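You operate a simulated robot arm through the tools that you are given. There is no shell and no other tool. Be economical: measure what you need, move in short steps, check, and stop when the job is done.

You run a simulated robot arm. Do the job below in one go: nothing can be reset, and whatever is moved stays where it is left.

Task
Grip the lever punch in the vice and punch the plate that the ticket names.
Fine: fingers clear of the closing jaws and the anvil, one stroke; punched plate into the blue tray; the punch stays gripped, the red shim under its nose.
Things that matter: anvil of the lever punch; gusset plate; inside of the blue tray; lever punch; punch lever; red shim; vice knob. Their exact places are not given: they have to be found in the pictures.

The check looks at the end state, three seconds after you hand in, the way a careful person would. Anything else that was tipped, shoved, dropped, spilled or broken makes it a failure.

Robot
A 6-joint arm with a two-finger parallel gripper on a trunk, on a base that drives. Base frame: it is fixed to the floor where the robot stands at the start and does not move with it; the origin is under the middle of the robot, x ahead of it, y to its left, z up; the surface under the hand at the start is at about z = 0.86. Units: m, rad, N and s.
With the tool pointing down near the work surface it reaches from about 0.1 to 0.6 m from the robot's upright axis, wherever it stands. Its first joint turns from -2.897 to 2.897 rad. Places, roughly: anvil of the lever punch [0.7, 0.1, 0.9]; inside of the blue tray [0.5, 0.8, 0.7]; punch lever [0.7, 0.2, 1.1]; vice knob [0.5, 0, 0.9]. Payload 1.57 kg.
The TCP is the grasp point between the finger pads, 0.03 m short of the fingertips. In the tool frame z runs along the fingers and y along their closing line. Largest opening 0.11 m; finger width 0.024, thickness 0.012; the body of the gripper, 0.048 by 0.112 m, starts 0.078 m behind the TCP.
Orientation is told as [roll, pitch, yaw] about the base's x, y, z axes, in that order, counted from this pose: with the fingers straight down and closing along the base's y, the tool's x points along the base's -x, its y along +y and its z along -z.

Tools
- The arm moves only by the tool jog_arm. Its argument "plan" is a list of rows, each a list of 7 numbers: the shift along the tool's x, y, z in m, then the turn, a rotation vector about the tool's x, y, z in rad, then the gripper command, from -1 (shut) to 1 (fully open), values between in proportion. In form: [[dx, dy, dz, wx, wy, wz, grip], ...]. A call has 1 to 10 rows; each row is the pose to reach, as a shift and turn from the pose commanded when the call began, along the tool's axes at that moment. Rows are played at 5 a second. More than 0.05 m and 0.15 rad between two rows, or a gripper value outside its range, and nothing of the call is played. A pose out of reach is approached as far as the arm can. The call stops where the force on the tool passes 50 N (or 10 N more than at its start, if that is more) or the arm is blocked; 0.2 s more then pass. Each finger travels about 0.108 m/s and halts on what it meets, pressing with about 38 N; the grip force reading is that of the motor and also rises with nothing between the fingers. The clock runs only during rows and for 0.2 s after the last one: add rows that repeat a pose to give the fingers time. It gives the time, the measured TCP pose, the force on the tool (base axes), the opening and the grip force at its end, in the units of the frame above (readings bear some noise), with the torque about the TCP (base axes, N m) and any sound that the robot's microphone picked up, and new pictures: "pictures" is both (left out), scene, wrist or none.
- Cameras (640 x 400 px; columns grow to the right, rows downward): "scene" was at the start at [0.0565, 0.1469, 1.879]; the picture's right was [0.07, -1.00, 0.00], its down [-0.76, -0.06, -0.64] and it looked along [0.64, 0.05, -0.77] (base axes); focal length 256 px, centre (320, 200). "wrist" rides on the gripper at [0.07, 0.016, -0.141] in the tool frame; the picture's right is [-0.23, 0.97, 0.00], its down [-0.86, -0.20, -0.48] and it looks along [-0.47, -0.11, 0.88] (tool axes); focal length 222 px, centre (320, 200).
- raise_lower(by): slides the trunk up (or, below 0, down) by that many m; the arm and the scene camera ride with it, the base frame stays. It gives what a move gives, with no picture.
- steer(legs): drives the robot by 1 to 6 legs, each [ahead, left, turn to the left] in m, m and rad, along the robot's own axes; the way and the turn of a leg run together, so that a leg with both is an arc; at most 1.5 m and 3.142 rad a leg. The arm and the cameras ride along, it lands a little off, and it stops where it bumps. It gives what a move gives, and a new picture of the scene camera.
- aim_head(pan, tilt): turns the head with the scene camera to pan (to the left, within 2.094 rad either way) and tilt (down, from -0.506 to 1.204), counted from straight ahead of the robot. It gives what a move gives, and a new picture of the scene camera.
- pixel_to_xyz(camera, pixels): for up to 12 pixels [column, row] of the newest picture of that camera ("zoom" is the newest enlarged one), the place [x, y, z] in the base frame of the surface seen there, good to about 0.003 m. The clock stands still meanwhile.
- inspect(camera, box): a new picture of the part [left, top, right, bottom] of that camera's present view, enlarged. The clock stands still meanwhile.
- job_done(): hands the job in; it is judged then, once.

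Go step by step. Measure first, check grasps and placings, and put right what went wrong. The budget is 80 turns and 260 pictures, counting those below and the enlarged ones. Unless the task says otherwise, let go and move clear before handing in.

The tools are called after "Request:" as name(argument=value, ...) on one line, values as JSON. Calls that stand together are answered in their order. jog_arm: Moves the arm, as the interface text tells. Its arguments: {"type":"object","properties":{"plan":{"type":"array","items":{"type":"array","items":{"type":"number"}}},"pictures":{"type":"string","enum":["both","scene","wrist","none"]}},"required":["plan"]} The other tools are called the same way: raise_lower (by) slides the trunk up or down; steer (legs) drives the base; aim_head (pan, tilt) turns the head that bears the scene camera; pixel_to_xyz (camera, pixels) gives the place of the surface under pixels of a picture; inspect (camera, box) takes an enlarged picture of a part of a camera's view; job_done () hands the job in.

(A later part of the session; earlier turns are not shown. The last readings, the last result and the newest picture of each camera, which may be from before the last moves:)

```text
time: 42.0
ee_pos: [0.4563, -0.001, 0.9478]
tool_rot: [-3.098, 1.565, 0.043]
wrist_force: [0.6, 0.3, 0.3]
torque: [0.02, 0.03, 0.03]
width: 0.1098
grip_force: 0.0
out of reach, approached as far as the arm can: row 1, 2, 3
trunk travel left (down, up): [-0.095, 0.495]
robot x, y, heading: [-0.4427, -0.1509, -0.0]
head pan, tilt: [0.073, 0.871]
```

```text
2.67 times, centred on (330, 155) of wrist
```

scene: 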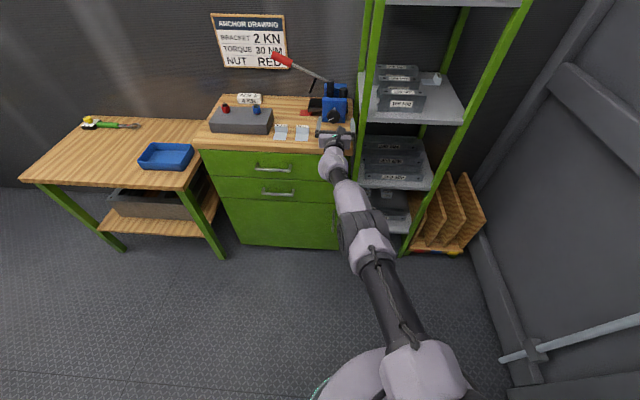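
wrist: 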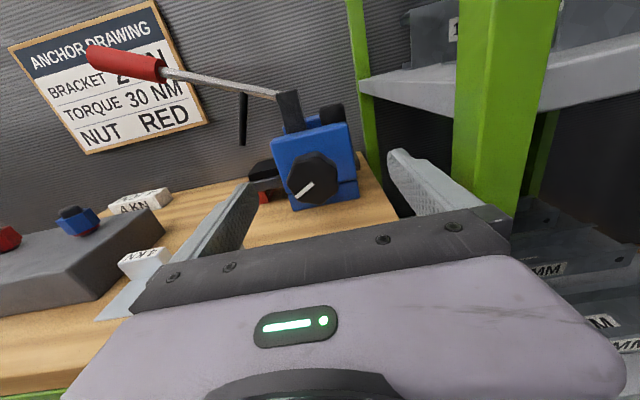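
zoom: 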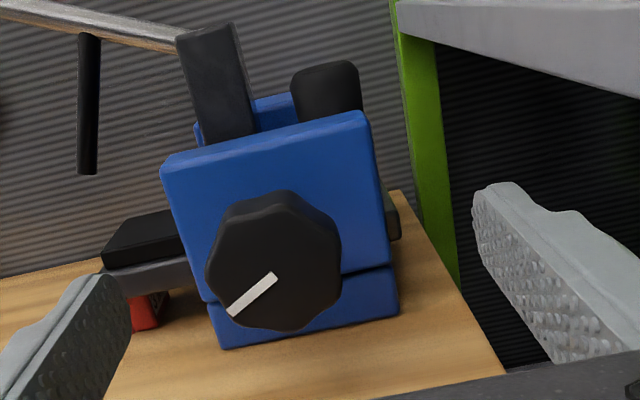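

The arm is at full stretch. I'll pull the TCP back 0.05 m, aligning y/z, and drive the base 0.09 m ahead (still short of the knob).

Request:
jog_arm(plan=[[-0.006, -0.005, -0.03, 0, 0, 0, 1], [-0.011, -0.008, -0.06, 0, 0, 0, 1], [-0.011, -0.008, -0.06, 0, 0, 0, 1]], pictures="none")

Request:
steer(legs=[[0.08, 0, 0]])

Request:
jog_arm(plan=[[0, 0.0, 0.01, 0, 0, 0, 1], [0, 0.0, 0.01, 0, 0, 0, 1]])

```text
time: 42.9
ee_pos: [0.4243, 0.0324, 0.9387]
tool_rot: [-3.044, 1.568, 0.09]
wrist_force: [-0.2, -0.2, -0.8]
torque: [0.02, 0.0, 0.0]
width: 0.1101
grip_force: 0.1
out of reach, approached as far as the arm can: row 1, 2, 3
trunk travel left (down, up): [-0.095, 0.495]
robot x, y, heading: [-0.4443, -0.1457, -0.001]
head pan, tilt: [0.073, 0.871]
```

```text
time: 43.9
ee_pos: [0.5048, 0.0327, 0.9375]
tool_rot: [-3.01, 1.567, 0.126]
wrist_force: [-0.3, -0.5, -0.3]
torque: [0.0, -0.01, 0.0]
width: 0.1101
grip_force: 0.0
trunk travel left (down, up): [-0.095, 0.495]
robot x, y, heading: [-0.3613, -0.1488, 0.004]
head pan, tilt: [0.073, 0.871]
```

scene: 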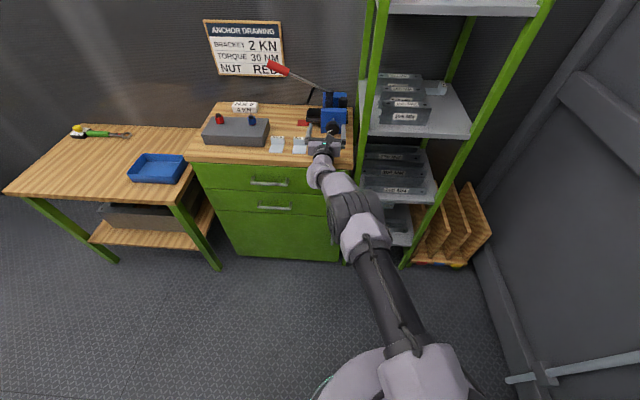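

```text
time: 44.5
ee_pos: [0.5157, 0.0326, 0.937]
tool_rot: [-3.094, 1.568, 0.04]
wrist_force: [0.6, -0.3, -0.4]
torque: [0.01, 0.02, -0.01]
width: 0.1102
grip_force: 0.0
trunk travel left (down, up): [-0.095, 0.495]
robot x, y, heading: [-0.3613, -0.151, -0.002]
head pan, tilt: [0.073, 0.871]
```

scene: 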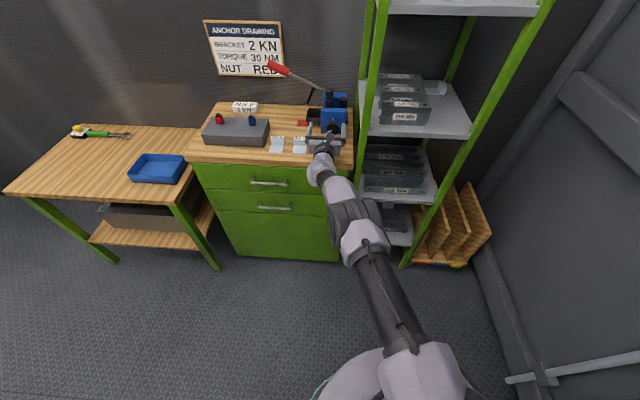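
wrist: 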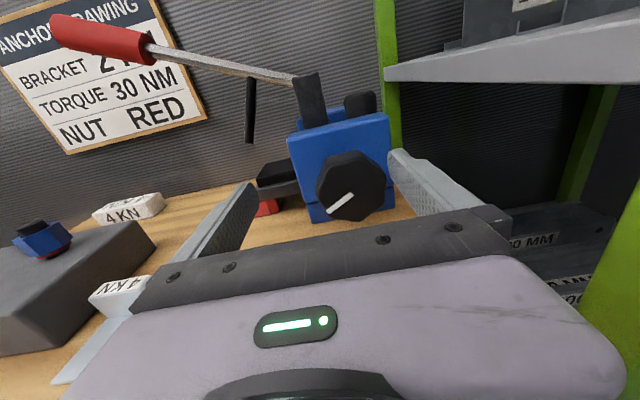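

TCP is at (0.516, 0.033, 0.937) with the knob between the fingers but off to the right. Shift 0.024 right and 0.01 forward.

Request:
jog_arm(plan=[[0, 0.012, 0.0, 0, 0, 0, 1], [0, 0.0245, 0.0, 0, 0, 0, 1], [0, 0.0245, 0.01, 0, 0, 0, 1], [0, 0.0245, 0.01, 0, 0, 0, 1]], pictures="wrist")

Request:
inspect(camera="wrist", box=[220, 80, 460, 230])

```text
time: 45.5
ee_pos: [0.5246, 0.007, 0.9368]
tool_rot: [-3.0, 1.566, 0.133]
wrist_force: [0.0, -0.8, 0.0]
torque: [0.01, 0.01, 0.01]
width: 0.1099
grip_force: 0.1
out of reach, approached as far as the arm can: row 2
trunk travel left (down, up): [-0.095, 0.495]
robot x, y, heading: [-0.3616, -0.1497, 0.001]
head pan, tilt: [0.073, 0.871]
```

wrist: 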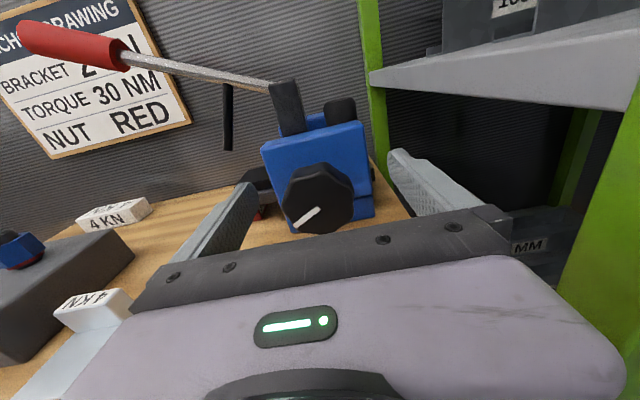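

```text
2.67 times, centred on (340, 155) of wrist
```

zoom: 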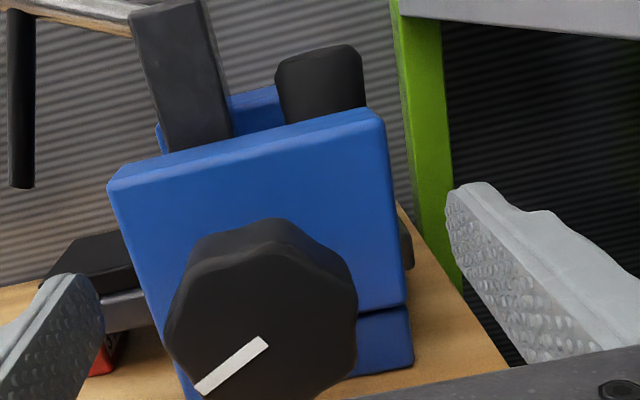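

I'll verify knob-versus-finger geometry numerically.

Request:
pixel_to_xyz(camera="wrist", pixels=[[318, 203], [290, 205], [350, 200], [318, 228], [320, 175], [245, 190], [395, 155], [320, 165], [255, 205], [262, 196]])

```text
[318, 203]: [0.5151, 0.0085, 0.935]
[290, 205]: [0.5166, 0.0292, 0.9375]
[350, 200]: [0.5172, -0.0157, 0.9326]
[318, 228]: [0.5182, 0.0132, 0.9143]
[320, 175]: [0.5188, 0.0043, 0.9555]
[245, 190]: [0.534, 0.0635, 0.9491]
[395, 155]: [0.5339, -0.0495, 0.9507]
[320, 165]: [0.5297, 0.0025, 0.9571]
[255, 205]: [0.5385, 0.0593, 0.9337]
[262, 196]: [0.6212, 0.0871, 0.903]
```

The knob (face x=0.515, centre y≈0.008, z≈0.935) is centred between the fingers. Closing.

Request:
jog_arm(plan=[[0, 0, 0, 0, 0, 0, -1], [0, 0, 0, 0, 0, 0, -1], [0, 0, 0, 0, 0, 0, -1], [0, 0, 0, 0, 0, 0, -1]], pictures="wrist")

```text
time: 46.5
ee_pos: [0.5246, 0.0106, 0.938]
tool_rot: [2.819, 1.567, -0.329]
wrist_force: [2.8, 12.1, 1.3]
torque: [0.09, 0.05, 1.25]
width: 0.0529
grip_force: 44.8
trunk travel left (down, up): [-0.095, 0.495]
robot x, y, heading: [-0.3629, -0.1489, -0.0]
head pan, tilt: [0.073, 0.871]
```

wrist: 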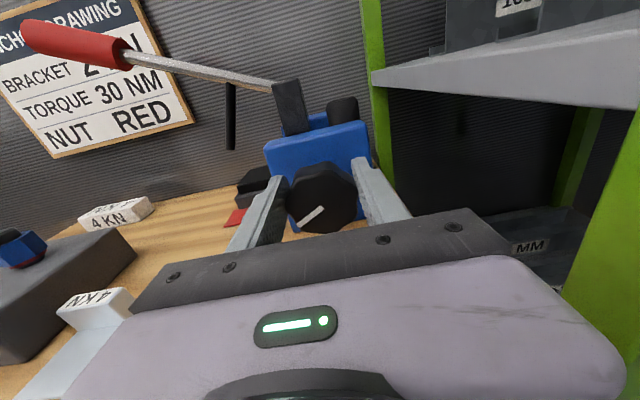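

Gripped at 53 mm with a 12 N side push; I'll relieve 4 mm and turn clockwise 0.7 rad.

Request:
jog_arm(plan=[[0, -0.004, 0, 0, 0, 0, -1], [0, -0.004, 0, 0, 0, 0.14, -1], [0, -0.004, 0, 0, 0, 0.28, -1], [0, -0.004, 0, 0, 0, 0.42, -1], [0, -0.004, 0, 0, 0, 0.56, -1], [0, -0.004, 0, 0, 0, 0.7, -1]], pictures="wrist")

```text
time: 47.9
ee_pos: [0.5292, 0.0045, 0.9357]
tool_rot: [-1.575, 0.866, 1.555]
wrist_force: [29.1, -27.6, -4.4]
torque: [-0.44, -0.85, 0.47]
width: 0.053
grip_force: 45.2
trunk travel left (down, up): [-0.095, 0.495]
robot x, y, heading: [-0.3605, -0.1519, -0.0]
head pan, tilt: [0.073, 0.871]
```

wrist: 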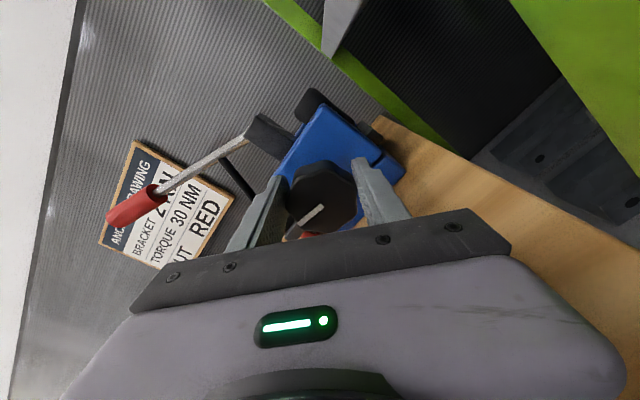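

The mark follows the gripper, so the knob is turning, and it advances in +x (29 N pull). I'll follow it forward while relieving the side force, and turn further.

Request:
jog_arm(plan=[[0.002, 0.004, 0.006, 0, 0, 0, -1], [0.002, 0.004, 0.008, 0, 0, 0, -1], [0.002, 0.004, 0.009, 0, 0, 0.1, -1], [0.002, 0.004, 0.0105, 0, 0, 0.24, -1], [0.002, 0.004, 0.012, 0, 0, 0.38, -1], [0.002, 0.004, 0.0135, 0, 0, 0.52, -1]], pictures="wrist")

```text
time: 49.3
ee_pos: [0.5352, 0.0069, 0.9311]
tool_rot: [-1.561, 0.37, 1.563]
wrist_force: [17.3, -2.5, -8.7]
torque: [-0.65, -0.98, -0.7]
width: 0.0528
grip_force: 45.0
out of reach, approached as far as the arm can: row 4, 5, 6
trunk travel left (down, up): [-0.095, 0.495]
robot x, y, heading: [-0.3605, -0.1484, -0.005]
head pan, tilt: [0.073, 0.871]
stopped in row 6: the force on the tool passed its limit at 60 N (the readings are from after the stop); the commanded pose is now the measured one
```

wrist: 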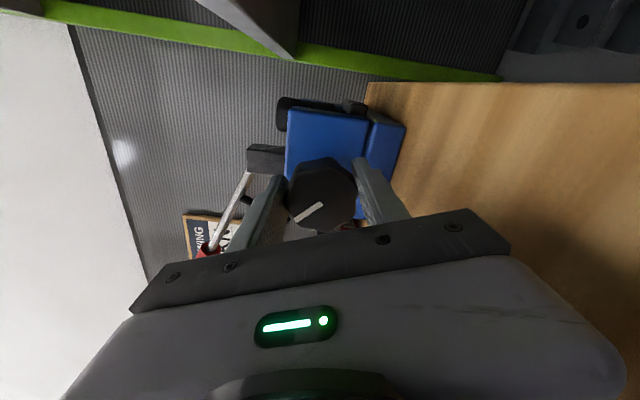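

About 1.2 rad turned and 10 mm advanced, with a force stop from reach strain. I'll continue in smaller steps, following forward.

Request:
jog_arm(plan=[[0, 0, 0.003, 0, 0, 0.0, -1], [0, 0, 0.004, 0, 0, 0.1, -1], [0, 0, 0.005, 0, 0, 0.2, -1], [0, 0, 0.006, 0, 0, 0.3, -1]], pictures="wrist")

```text
time: 50.3
ee_pos: [0.5336, 0.0104, 0.9302]
tool_rot: [-1.556, 0.069, 1.564]
wrist_force: [-12.9, -18.0, -38.0]
torque: [-0.12, -0.73, -0.07]
width: 0.0518
grip_force: 45.3
out of reach, approached as far as the arm can: row 2, 3, 4
trunk travel left (down, up): [-0.095, 0.495]
robot x, y, heading: [-0.3595, -0.1523, -0.003]
head pan, tilt: [0.073, 0.871]
```

wrist: 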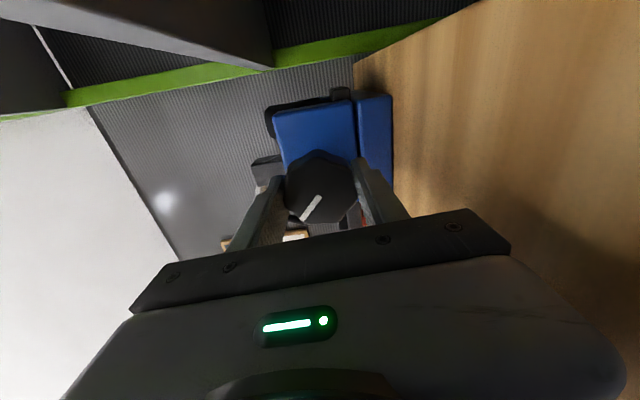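

The mark slipped a little against the fingers, and forces built up off-axis. I'll open, back out straight, and inspect the jaw gap.

Request:
jog_arm(plan=[[0, 0, 0, 0, 0, 0, 1], [0, 0, 0, 0, 0, 0, 1], [0, 0, 0, 0, 0, 0, 1], [0, 0, -0.03, 0, 0, 0, 1], [0, 0, -0.06, 0, 0, 0, 1], [0, 0, -0.09, 0, 0, 0, 1], [0, 0, -0.09, 0, 0, 0, 1]])

Request:
inspect(camera="scene", box=[280, 80, 360, 150])

Request:
inspect(camera="wrist", box=[200, 60, 440, 240])

```text
time: 51.9
ee_pos: [0.4693, 0.0461, 0.9419]
tool_rot: [-1.553, 0.069, 1.537]
wrist_force: [0.6, 0.1, 0.6]
torque: [0.0, 0.0, -0.02]
width: 0.1098
grip_force: 0.0
out of reach, approached as far as the arm can: row 4, 5, 6, 7
trunk travel left (down, up): [-0.095, 0.495]
robot x, y, heading: [-0.3638, -0.1503, 0.004]
head pan, tilt: [0.073, 0.871]
```

scene: 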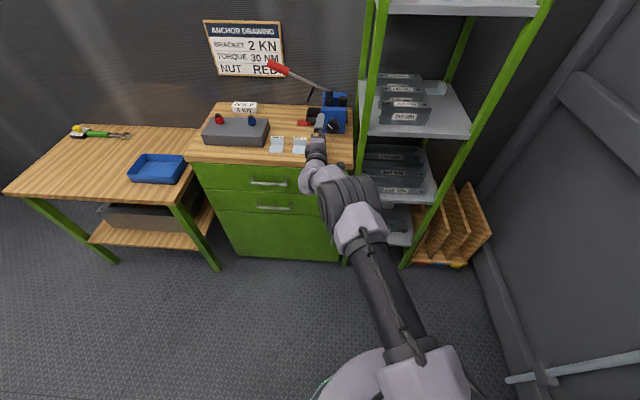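
wrist: 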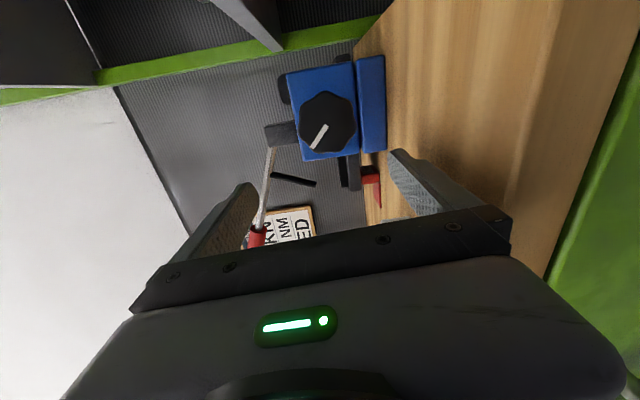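

```text
5.71 times, centred on (320, 115) of scene
```

zoom: 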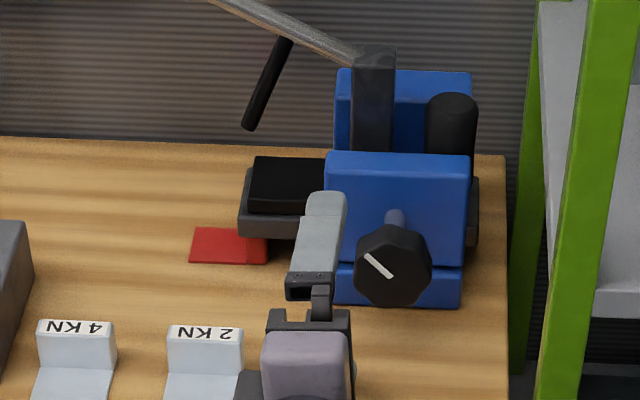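

```text
2.22 times, centred on (320, 150) of wrist
```

zoom: 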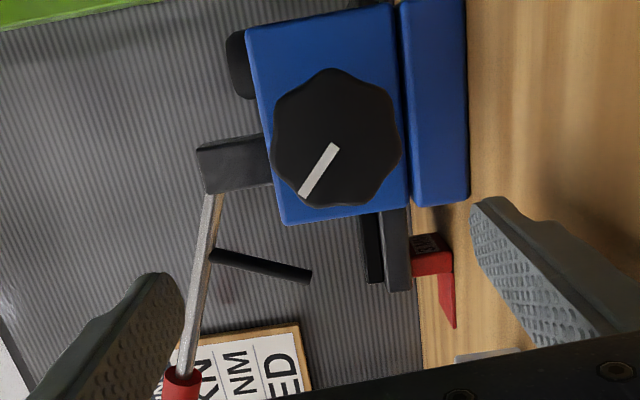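

The mark went from 7:30 to about 10:30 (~90° clockwise). I'll measure the front jaw and punch body for the remaining gap.

Request:
inspect(camera="scene", box=[315, 85, 350, 140])

Request:
pixel_to_xyz(camera="scene", pixels=[[330, 108], [338, 108], [330, 110], [334, 121], [338, 102], [331, 97], [340, 97], [328, 95], [334, 117], [334, 131]])

```text
7.27 times, centred on (332, 112) of scene
```

zoom: 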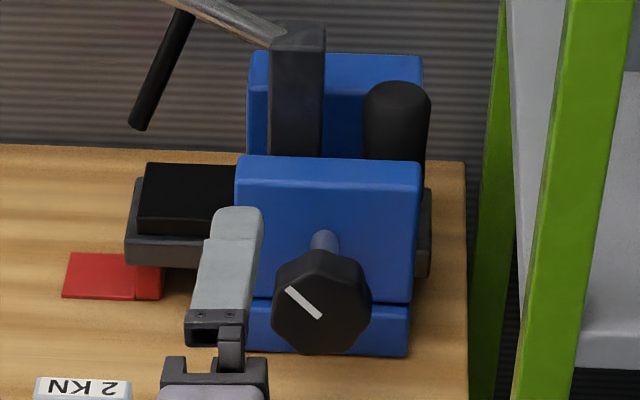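

```text
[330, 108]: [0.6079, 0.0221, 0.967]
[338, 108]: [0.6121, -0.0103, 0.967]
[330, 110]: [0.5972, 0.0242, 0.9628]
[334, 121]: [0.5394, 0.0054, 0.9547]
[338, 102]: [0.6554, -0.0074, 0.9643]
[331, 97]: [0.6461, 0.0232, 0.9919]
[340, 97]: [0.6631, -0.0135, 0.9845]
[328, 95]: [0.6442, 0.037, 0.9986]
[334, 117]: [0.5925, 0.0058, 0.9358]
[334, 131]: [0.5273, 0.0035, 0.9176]
```

The knob/jaw moved ~10 mm and the front jaw (back face ≳0.615) is near the punch body (~0.62), but I want positive tightness. I'll give the wrist more freedom (trunk lower, base right), unwind the roll and regrip.

Request:
jog_arm(plan=[[0, -0.04, 0, 0, 0, 0, 1], [0, -0.08, 0, 0, 0, -0.1, 1], [0, -0.08, 0, 0, 0, -0.24, 1], [0, -0.08, 0, 0, 0, -0.38, 1], [0, -0.08, 0, 0, 0, -0.52, 1], [0, -0.08, 0, 0, 0, -0.66, 1], [0, -0.08, 0, 0, 0, -0.8, 1], [0, -0.08, 0, 0, 0, -0.94, 1], [0, -0.08, 0, 0, 0, -1.08, 1], [0, -0.08, 0, 0, 0, -1.2, 1]], pictures="none")

Request:
raise_lower(by=-0.08)

Request:
steer(legs=[[0, -0.08, 0]])

```text
time: 54.1
ee_pos: [0.4711, 0.0506, 1.0211]
tool_rot: [-1.558, 1.273, 1.577]
wrist_force: [-0.2, 0.4, 0.4]
torque: [-0.02, 0.0, 0.01]
width: 0.1101
grip_force: 0.1
out of reach, approached as far as the arm can: row 1
trunk travel left (down, up): [-0.095, 0.495]
robot x, y, heading: [-0.361, -0.149, 0.0]
head pan, tilt: [0.073, 0.871]
```

```text
time: 55.3
ee_pos: [0.47, 0.0498, 0.9422]
tool_rot: [-1.557, 1.269, 1.575]
wrist_force: [0.6, -0.4, -0.1]
torque: [-0.04, 0.04, 0.02]
width: 0.11
grip_force: 0.1
trunk travel left (down, up): [-0.015, 0.575]
robot x, y, heading: [-0.3647, -0.1537, -0.0]
head pan, tilt: [0.073, 0.871]
```

```text
time: 56.4
ee_pos: [0.4694, -0.0237, 0.941]
tool_rot: [-1.544, 1.273, 1.589]
wrist_force: [-5.7, 29.7, -14.9]
torque: [1.07, -0.31, -1.04]
width: 0.0888
grip_force: 0.1
trunk travel left (down, up): [-0.015, 0.575]
robot x, y, heading: [-0.3656, -0.2312, 0.003]
head pan, tilt: [0.073, 0.871]
```

scene: 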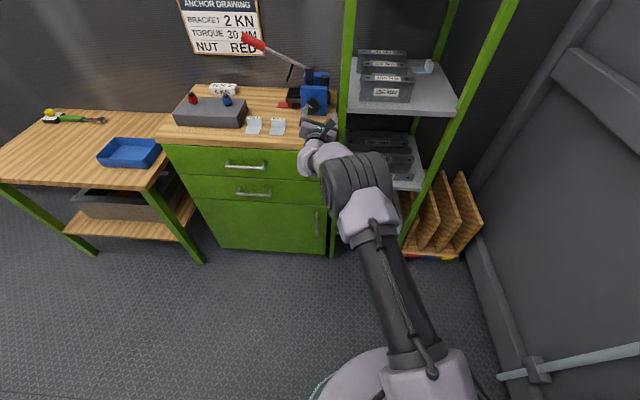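

My sideways drive pressed a finger against the shelf post (30 N, width 0.089). Moving left at once.

Request:
jog_arm(plan=[[-0.0047, -0.0153, 0, 0, 0, 0, 1], [-0.0094, -0.0306, 0, 0, 0, 0, 1], [-0.0105, -0.034, 0, 0, 0, 0, 1], [-0.0105, -0.034, 0, 0, 0, 0, 1]])

Request:
inspect(camera="scene", box=[290, 0, 460, 240])

Request:
inspect(camera="wrist", box=[200, 60, 440, 240])

```text
time: 57.4
ee_pos: [0.4709, 0.0079, 0.941]
tool_rot: [-1.547, 1.271, 1.588]
wrist_force: [0.1, -0.1, 0.0]
torque: [-0.02, 0.0, 0.01]
width: 0.1101
grip_force: 0.2
trunk travel left (down, up): [-0.015, 0.575]
robot x, y, heading: [-0.3646, -0.2328, 0.003]
head pan, tilt: [0.073, 0.871]
```

scene: 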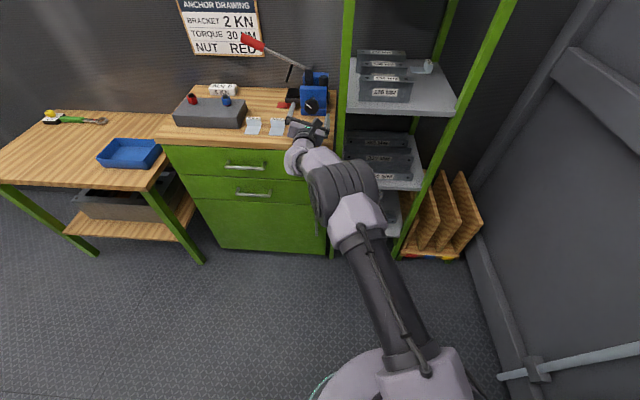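
wrist: 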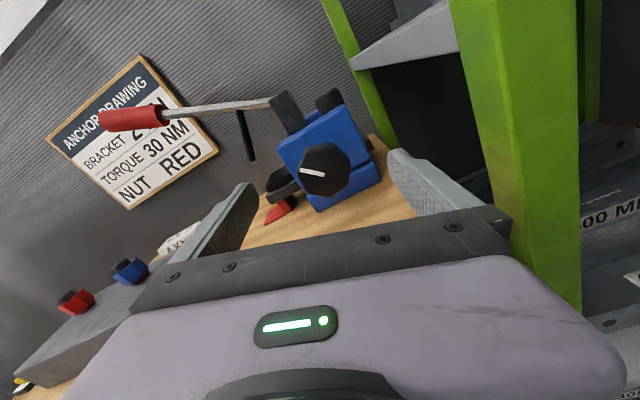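

```text
1.67 times, centred on (375, 120) of scene
```

zoom: 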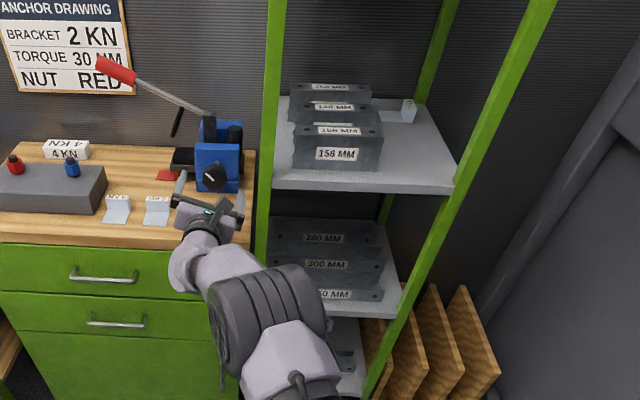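

```text
2.22 times, centred on (320, 150) of wrist
```

zoom: 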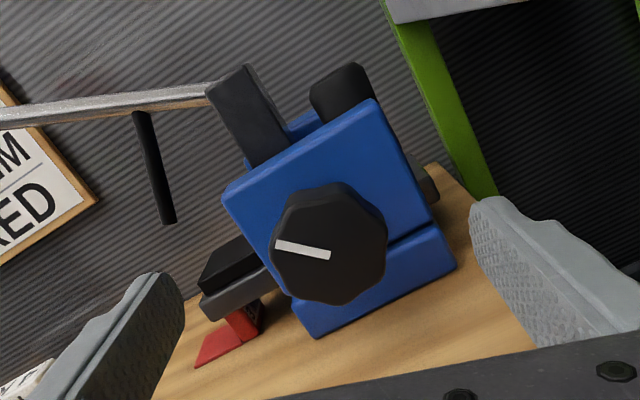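

Shelf and contents look undisturbed; the arm now reaches y=0.008 without limits. Going in to regrip the knob (face now x≈0.527).

Request:
jog_arm(plan=[[-0.0057, 0.0018, 0.0, 0, 0, 0, 1], [-0.0057, 0.0018, 0.035, 0, 0, 0, 1], [-0.0057, 0.0018, 0.066, 0, 0, 0, 1], [-0.0057, 0.0018, 0.066, 0, 0, 0, 1]], pictures="wrist")

Request:
pixel_to_xyz(camera="wrist", pixels=[[318, 203], [300, 203], [335, 200], [318, 220], [320, 185], [395, 155], [245, 190]])

```text
time: 58.4
ee_pos: [0.5236, 0.0087, 0.9343]
tool_rot: [-1.545, 1.27, 1.593]
wrist_force: [0.4, 0.2, 0.3]
torque: [0.02, 0.0, 0.01]
width: 0.1101
grip_force: 0.2
out of reach, approached as far as the arm can: row 3, 4
trunk travel left (down, up): [-0.015, 0.575]
robot x, y, heading: [-0.3651, -0.2261, -0.004]
head pan, tilt: [0.073, 0.871]
```

wrist: 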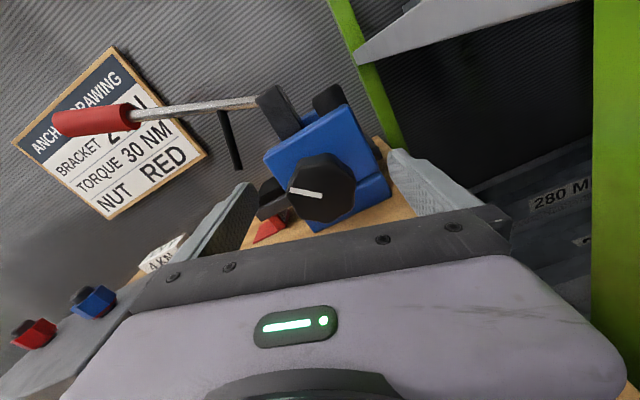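

```text
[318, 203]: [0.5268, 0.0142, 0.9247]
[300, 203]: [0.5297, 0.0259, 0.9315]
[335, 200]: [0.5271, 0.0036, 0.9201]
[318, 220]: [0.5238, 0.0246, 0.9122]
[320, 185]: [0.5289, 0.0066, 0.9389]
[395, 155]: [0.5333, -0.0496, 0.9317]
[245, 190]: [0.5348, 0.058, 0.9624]
```

At full reach again (0.5236). Retract 0.05 and drive the base 0.06 ahead.

Request:
jog_arm(plan=[[0, 0, -0.03, 0, 0, 0, 1], [0, 0, -0.05, 0, 0, 0, 1], [0, 0, -0.05, 0, 0, 0, 1]], pictures="none")

Request:
steer(legs=[[0.06, 0, 0]])

Request:
inspect(camera="wrist", box=[200, 60, 440, 240])

```text
time: 59.2
ee_pos: [0.4728, 0.0107, 0.935]
tool_rot: [-1.549, 1.272, 1.586]
wrist_force: [1.1, 0.5, 0.4]
torque: [-0.01, -0.02, 0.0]
width: 0.11
grip_force: 0.0
trunk travel left (down, up): [-0.015, 0.575]
robot x, y, heading: [-0.365, -0.232, -0.001]
head pan, tilt: [0.073, 0.871]
```

```text
time: 60.1
ee_pos: [0.5318, 0.0112, 0.9342]
tool_rot: [-1.546, 1.27, 1.589]
wrist_force: [0.3, -0.1, -0.1]
torque: [0.02, 0.02, 0.0]
width: 0.11
grip_force: 0.1
trunk travel left (down, up): [-0.015, 0.575]
robot x, y, heading: [-0.303, -0.2282, -0.004]
head pan, tilt: [0.073, 0.871]
```

scene: 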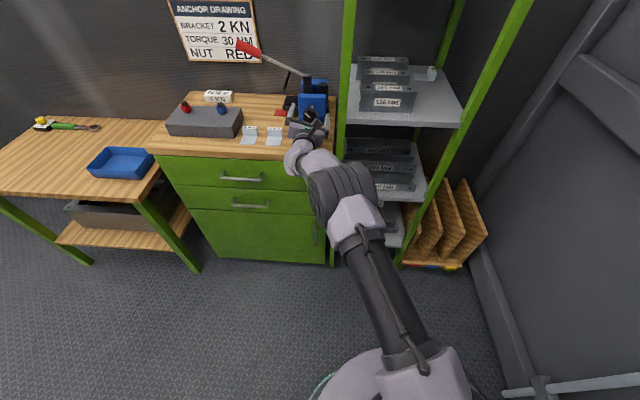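

```text
2.22 times, centred on (320, 150) of wrist
```

zoom: 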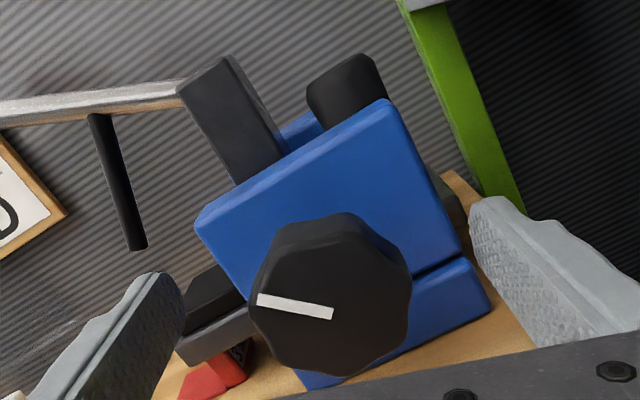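

Aligned (y off by 3 mm). Close, then turn a further 0.45 rad clockwise gently.

Request:
jog_arm(plan=[[0.001, 0.003, 0.002, 0, 0, 0, 1], [0.001, 0.003, 0.002, 0, 0, 0, -1], [0.001, 0.003, 0.002, 0, 0, 0, -1], [0.001, 0.003, 0.002, 0, 0, 0, -1], [0.001, 0.003, 0.002, 0, 0, 0, -1], [0.001, 0.003, 0.003, 0, 0, 0.1, -1], [0.001, 0.003, 0.004, 0, 0, 0.2, -1], [0.001, 0.003, 0.005, 0, 0, 0.3, -1], [0.001, 0.003, 0.006, 0, 0, 0.4, -1]], pictures="wrist")

Request:
inspect(camera="wrist", box=[200, 60, 440, 240])

```text
time: 62.1
ee_pos: [0.5368, 0.006, 0.9355]
tool_rot: [-1.558, 0.867, 1.573]
wrist_force: [-18.7, -15.9, -7.2]
torque: [-1.14, -0.09, 0.56]
width: 0.0527
grip_force: 44.9
trunk travel left (down, up): [-0.015, 0.575]
robot x, y, heading: [-0.3061, -0.2272, 0.001]
head pan, tilt: [0.073, 0.871]
```

wrist: 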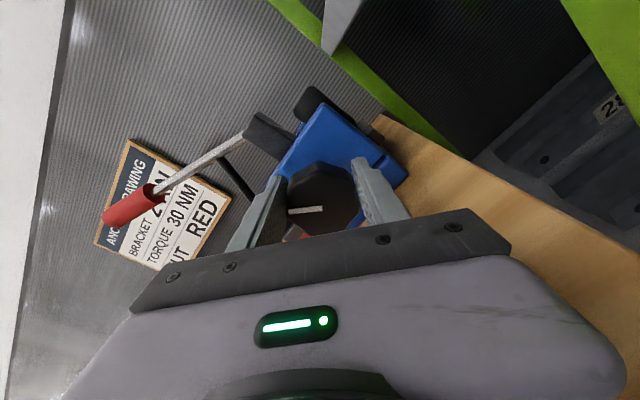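

```text
2.22 times, centred on (320, 150) of wrist
```

zoom: 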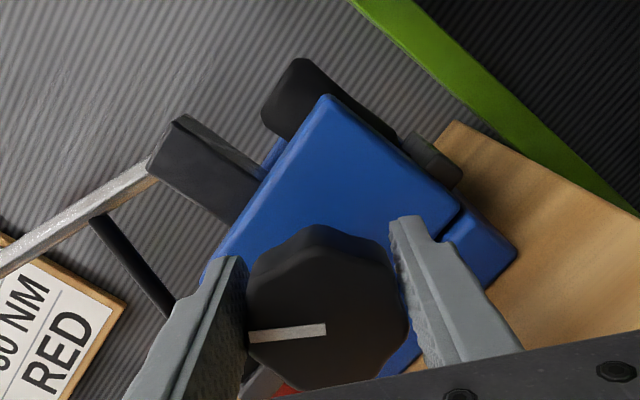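

Torque rose to −1.14 N·m and the mark shifted ~20° against the fingers, so the knob is now tight and slips. One more short twist to confirm, then release and retreat.

Request:
jog_arm(plan=[[0, 0, 0, 0, 0, 0.1, -1], [0, 0, 0, 0, 0, 0.2, -1], [0, 0, 0, 0, 0, 0.3, -1]], pictures="wrist")

Request:
jog_arm(plan=[[0, 0, 0, 0, 0, 0, 1], [0, 0, 0, 0, 0, 0, 1], [0, 0, 0, 0, 0, 0, 1], [0, 0, -0.03, 0, 0, 0, 1], [0, 0, -0.06, 0, 0, 0, 1], [0, 0, -0.09, 0, 0, 0, 1], [0, 0, -0.12, 0, 0, 0, 1]])

Request:
inspect(camera="scene", box=[260, 60, 340, 130])

```text
time: 62.9
ee_pos: [0.5384, 0.006, 0.9332]
tool_rot: [-1.557, 0.566, 1.569]
wrist_force: [-3.9, -23.9, -18.8]
torque: [-0.36, -0.48, 0.37]
width: 0.0514
grip_force: 45.1
trunk travel left (down, up): [-0.015, 0.575]
robot x, y, heading: [-0.3052, -0.2325, 0.005]
head pan, tilt: [0.073, 0.871]
```

wrist: 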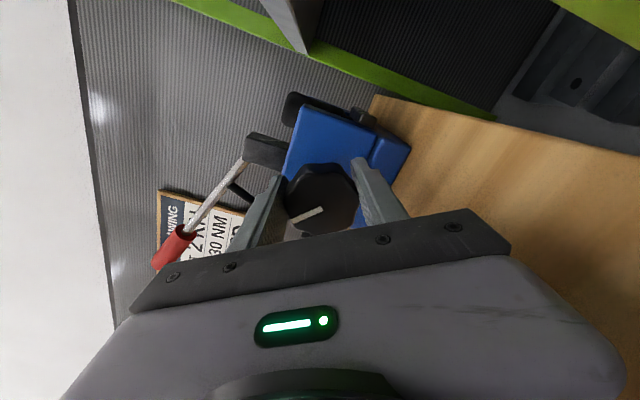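

```text
time: 64.5
ee_pos: [0.4207, 0.0191, 0.9418]
tool_rot: [-1.555, 0.571, 1.565]
wrist_force: [-0.4, -0.1, 0.3]
torque: [-0.03, -0.02, 0.02]
width: 0.1098
grip_force: 0.3
out of reach, approached as far as the arm can: row 6, 7
trunk travel left (down, up): [-0.015, 0.575]
robot x, y, heading: [-0.3038, -0.2322, 0.001]
head pan, tilt: [0.073, 0.871]
```

scene: 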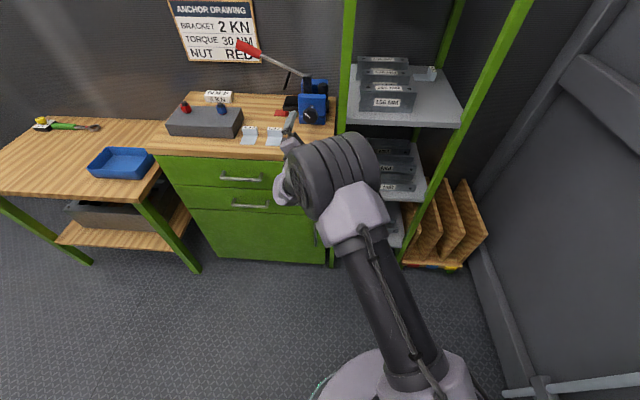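
wrist: 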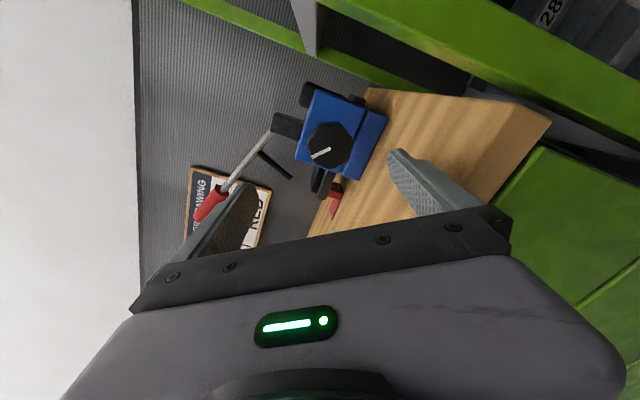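

```text
5.71 times, centred on (300, 95) of scene
```

zoom: 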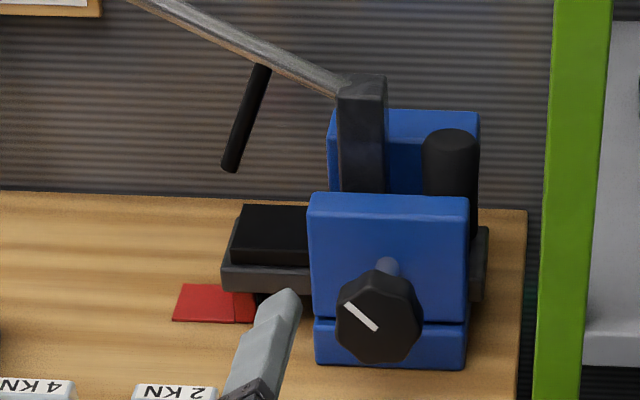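

The mark angle is unchanged after the second turn, so the vice is tight. Now I'll raise the trunk, unroll and swing the tool down (tool-x ahead) in front of the bench for picking the 4 KN plate.

Request:
raise_lower(by=0.3)

Request:
jog_arm(plan=[[0, 0, 0, 0, 0, -0.14, 1], [0, 0, 0, 0, 0, -0.28, 1], [0, 0, 0, 0, 0, -0.42, 1], [0, 0, 0, 0, 0, -0.56, 1], [0, 0, 0, 0, 0, -0.7, 1], [0, 0, 0, 0, 0, -0.84, 1], [0, 0, 0, 0, 0, -0.98, 1]], pictures="none")

Request:
jog_arm(plan=[[-0.0371, 0, -0.0028, 0, -0.149, 0, 1], [-0.0734, 0, -0.011, 0, -0.298, 0, 1], [-0.1081, 0, -0.0246, 0, -0.447, 0, 1], [-0.1403, 0, -0.0431, 0, -0.596, 0, 1], [-0.1695, 0, -0.0662, 0, -0.745, 0, 1], [-0.1949, 0, -0.0933, 0, -0.894, 0, 1], [-0.216, 0, -0.1241, 0, -1.043, 0, 1], [-0.2323, 0, -0.1576, 0, -1.192, 0, 1], [-0.2434, 0, -0.193, 0, -1.341, 0, 1], [-0.2488, 0, -0.225, 0, -1.48, 0, 1]])

```text
time: 67.5
ee_pos: [0.4217, 0.0188, 1.2415]
tool_rot: [-1.555, 0.571, 1.566]
wrist_force: [0.0, -0.8, 0.3]
torque: [0.03, -0.04, -0.01]
width: 0.11
grip_force: 0.2
trunk travel left (down, up): [-0.315, 0.275]
robot x, y, heading: [-0.3039, -0.2306, -0.003]
head pan, tilt: [0.073, 0.871]
```

```text
time: 69.1
ee_pos: [0.4216, 0.0185, 1.2421]
tool_rot: [-0.931, 1.549, 2.198]
wrist_force: [0.3, -0.4, -0.3]
torque: [-0.02, -0.01, -0.02]
width: 0.1101
grip_force: 0.1
trunk travel left (down, up): [-0.315, 0.275]
robot x, y, heading: [-0.3012, -0.2249, 0.001]
head pan, tilt: [0.073, 0.871]
```

```text
time: 71.3
ee_pos: [0.1922, 0.0266, 0.9958]
tool_rot: [-0.021, 0.073, 3.126]
wrist_force: [-0.6, -0.2, -0.1]
torque: [0.04, -0.03, 0.02]
width: 0.11
grip_force: 0.1
trunk travel left (down, up): [-0.315, 0.275]
robot x, y, heading: [-0.3057, -0.2268, -0.0]
head pan, tilt: [0.073, 0.871]
```

scene: 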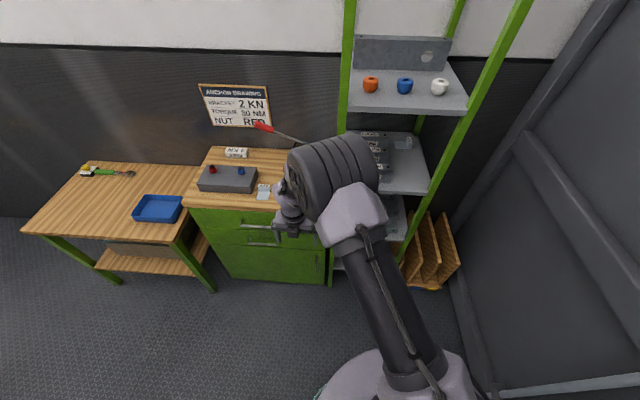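
wrist: 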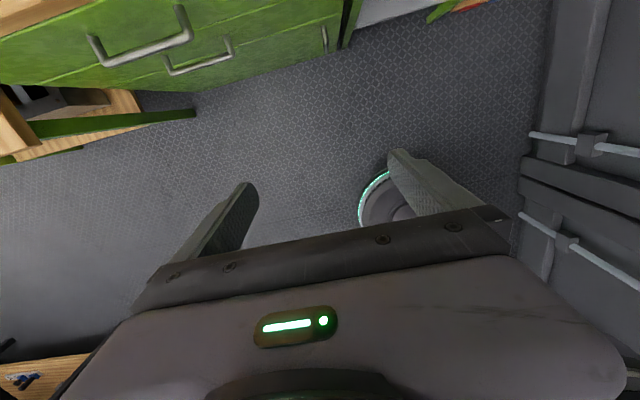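

Tool points down now. Lift to z≈1.2, correct the small tilt, then drive left 0.38 m and ahead 0.30 m.

Request:
jog_arm(plan=[[0, 0, -0.04, -0.021, -0.073, 0, 1], [0, 0, -0.08, -0.021, -0.073, 0, 1], [0, 0, -0.12, -0.021, -0.073, 0, 1], [0, 0, -0.16, -0.021, -0.073, 0, 1], [0, 0, -0.2, -0.021, -0.073, 0, 1], [0, 0, -0.22, -0.021, -0.073, 0, 1]], pictures="none")

Request:
steer(legs=[[0, 0.38, 0], [0.3, 0, 0]])

```text
time: 72.7
ee_pos: [0.1762, 0.0221, 1.2145]
tool_rot: [0.002, 0.004, 3.127]
wrist_force: [0.3, -0.5, 0.7]
torque: [0.01, -0.04, 0.01]
width: 0.1098
grip_force: 0.1
trunk travel left (down, up): [-0.315, 0.275]
robot x, y, heading: [-0.3008, -0.2297, 0.001]
head pan, tilt: [0.073, 0.871]
```

```text
time: 76.8
ee_pos: [0.4734, 0.4125, 1.2156]
tool_rot: [0.001, 0.004, 3.125]
wrist_force: [-0.1, 0.2, -0.6]
torque: [0.03, 0.03, -0.02]
width: 0.1101
grip_force: 0.0
trunk travel left (down, up): [-0.315, 0.275]
robot x, y, heading: [-0.0099, 0.1629, -0.002]
head pan, tilt: [0.073, 0.871]
```

scene: 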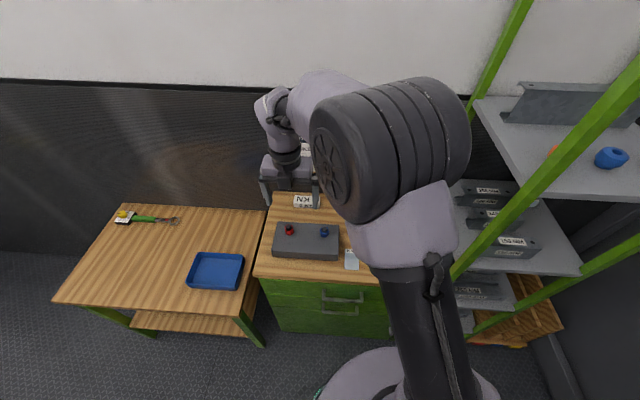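

At (0.47, 0.41, 1.22) now, base at (−0.01, 0.16). Move over the 4 KN plate tab at about (0.51, 0.225) and look down.

Request:
jog_arm(plan=[[0.01, 0.045, 0, 0, 0, 0, 1], [0.02, 0.09, 0, 0, 0, 0, 1], [0.025, 0.135, 0, 0, 0, 0, 1], [0.035, 0.18, 0, 0, 0, 0, 1], [0.037, 0.187, 0.045, 0, 0, 0.016, 1], [0.037, 0.187, 0.09, 0, 0, 0.016, 1], [0.037, 0.187, 0.13, 0, 0, 0.016, 1], [0.037, 0.187, 0.17, 0, 0, 0.016, 1]])

Request:
inspect(camera="wrist", box=[200, 60, 440, 240])

Request:
inspect(camera="scene", box=[320, 230, 400, 280])

```text
time: 78.6
ee_pos: [0.4938, 0.2423, 1.036]
tool_rot: [0.029, 0.022, 3.094]
wrist_force: [0.1, -0.6, 0.4]
torque: [0.0, 0.0, 0.01]
width: 0.11
grip_force: 0.1
out of reach, approached as far as the arm can: row 2, 3, 4, 5, 6, 7, 8
trunk travel left (down, up): [-0.315, 0.275]
robot x, y, heading: [-0.0087, 0.1639, -0.002]
head pan, tilt: [0.073, 0.871]
```

scene: 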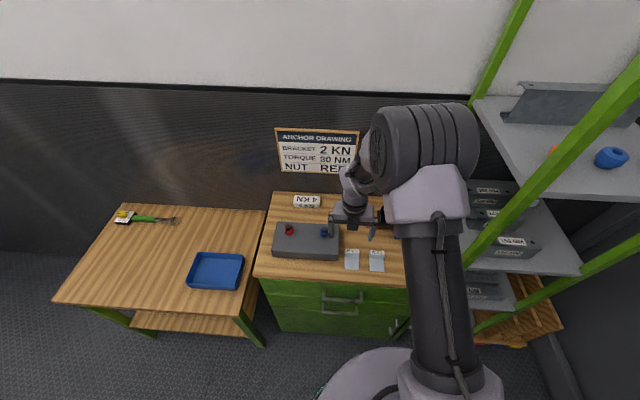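
wrist: 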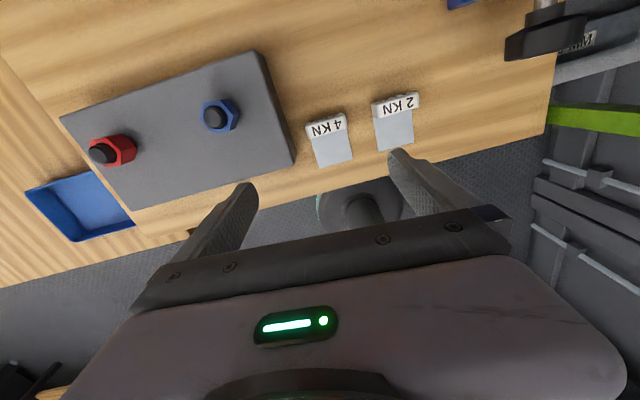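

```text
2.22 times, centred on (320, 150) of wrist
```

zoom: 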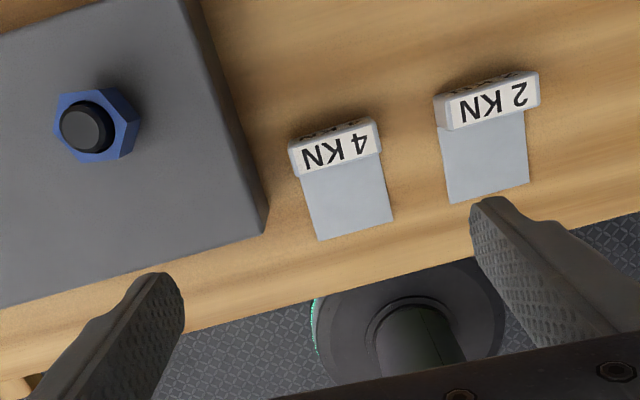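

```text
8.00 times, centred on (360, 255) of scene
```

zoom: 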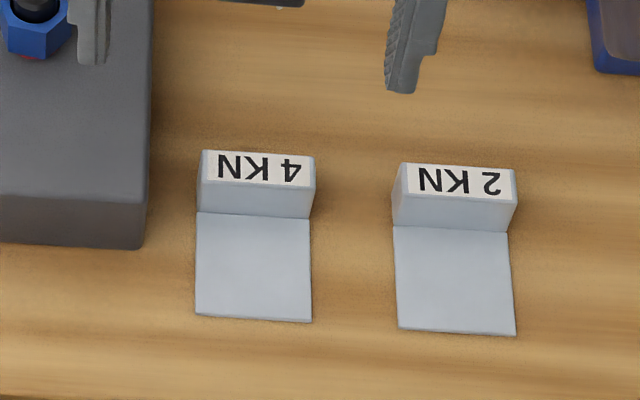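

Plate and tab are clear in the zoom. Measuring corners.

Request:
pixel_to_xyz(camera="zoom", pixels=[[210, 158], [310, 163], [310, 182], [206, 178], [202, 205], [306, 212], [202, 222], [306, 226], [200, 308], [306, 315], [255, 265], [255, 345]])

```text
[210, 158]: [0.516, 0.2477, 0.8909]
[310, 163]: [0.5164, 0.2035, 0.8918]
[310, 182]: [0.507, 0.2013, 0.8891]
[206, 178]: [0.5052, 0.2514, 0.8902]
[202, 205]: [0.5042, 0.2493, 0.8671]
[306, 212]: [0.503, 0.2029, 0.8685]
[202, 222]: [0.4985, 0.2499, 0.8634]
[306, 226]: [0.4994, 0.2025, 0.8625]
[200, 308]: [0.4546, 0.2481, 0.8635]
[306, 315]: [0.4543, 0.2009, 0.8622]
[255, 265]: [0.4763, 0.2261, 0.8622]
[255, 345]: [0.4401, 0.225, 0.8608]
```

Tab: x 0.504–0.518, y 0.2015–0.2505, top z 0.890; plate x 0.452–0.504. The yaw-π pose is at a joint limit here, so I'll shift the base 0.07 right, then place the TCP over the tab.

Request:
steer(legs=[[0, -0.07, 0]])

Request:
jog_arm(plan=[[0.008, -0.025, 0, 0, 0, 0, 1], [0.017, -0.053, 0, -0.029, 0.022, -0.047, 1], [0.017, -0.053, 0, -0.029, 0.022, -0.047, 1]])

```text
time: 79.7
ee_pos: [0.4925, 0.1726, 1.0377]
tool_rot: [0.03, 0.024, 3.093]
wrist_force: [-0.4, -0.3, -0.3]
torque: [0.02, 0.01, 0.01]
width: 0.1099
grip_force: 0.0
trunk travel left (down, up): [-0.315, 0.275]
robot x, y, heading: [-0.0093, 0.0951, -0.005]
head pan, tilt: [0.073, 0.871]
```

scene: 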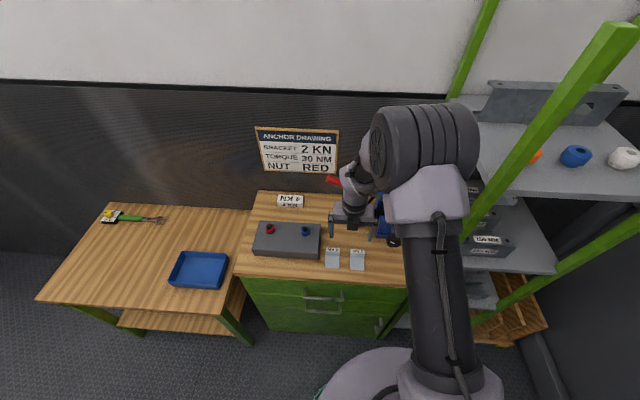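

```text
time: 80.5
ee_pos: [0.5121, 0.2246, 1.0365]
tool_rot: [0.062, 0.045, 3.142]
wrist_force: [0.2, 0.0, 0.3]
torque: [0.04, 0.02, -0.01]
width: 0.1102
grip_force: 0.0
trunk travel left (down, up): [-0.315, 0.275]
robot x, y, heading: [-0.0073, 0.0872, -0.005]
head pan, tilt: [0.073, 0.871]
```

scene: 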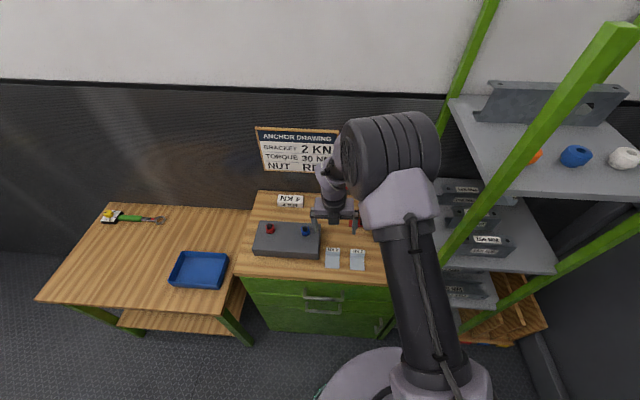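
wrist: 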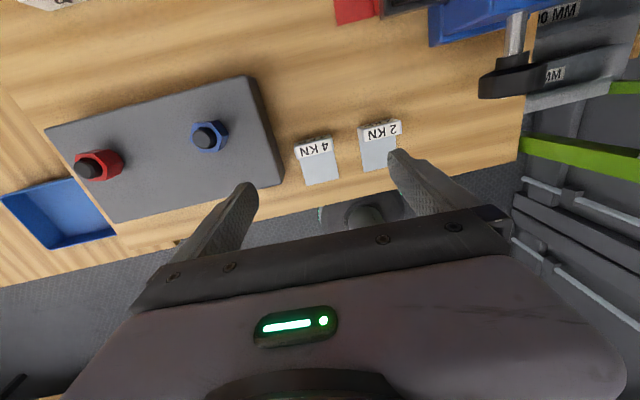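

I over-corrected the tilt sign; will fix. The grey block is close to the plate's left, so I need its exact edge before descending with a narrowed opening.

Request:
inspect(camera="scene", box=[300, 220, 380, 280])

Request:
inspect(camera="wrist", box=[200, 70, 360, 190])

Request:
pixel_to_xyz(camera="wrist", pixels=[[276, 150], [284, 182], [265, 110], [270, 150], [277, 170], [314, 146], [297, 149], [332, 142], [303, 183], [337, 178]])

```text
6.67 times, centred on (340, 250) of scene
```

zoom: 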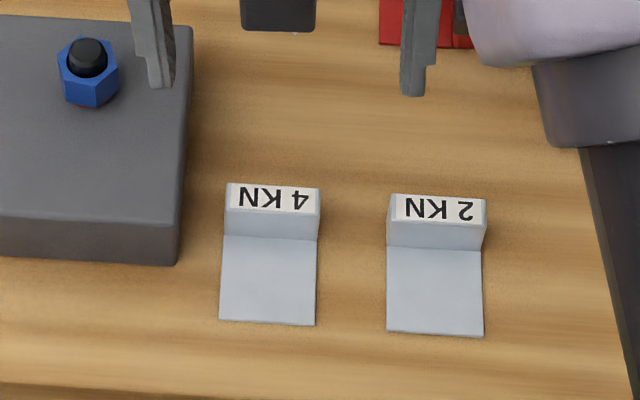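

```text
3.33 times, centred on (280, 130) of wrist
```

zoom: 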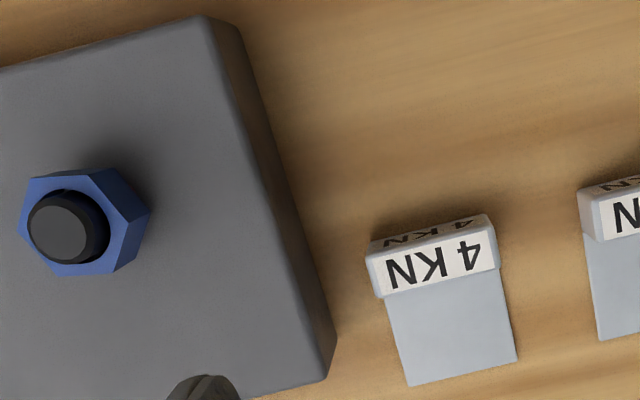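

```text
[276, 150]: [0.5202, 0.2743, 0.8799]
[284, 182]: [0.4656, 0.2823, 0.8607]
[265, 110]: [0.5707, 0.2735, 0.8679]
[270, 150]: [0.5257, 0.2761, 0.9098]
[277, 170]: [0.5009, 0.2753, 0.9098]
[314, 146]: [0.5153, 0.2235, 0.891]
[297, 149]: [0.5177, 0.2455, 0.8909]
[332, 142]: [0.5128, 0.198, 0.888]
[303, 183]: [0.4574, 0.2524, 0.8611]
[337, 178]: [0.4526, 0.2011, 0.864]
```

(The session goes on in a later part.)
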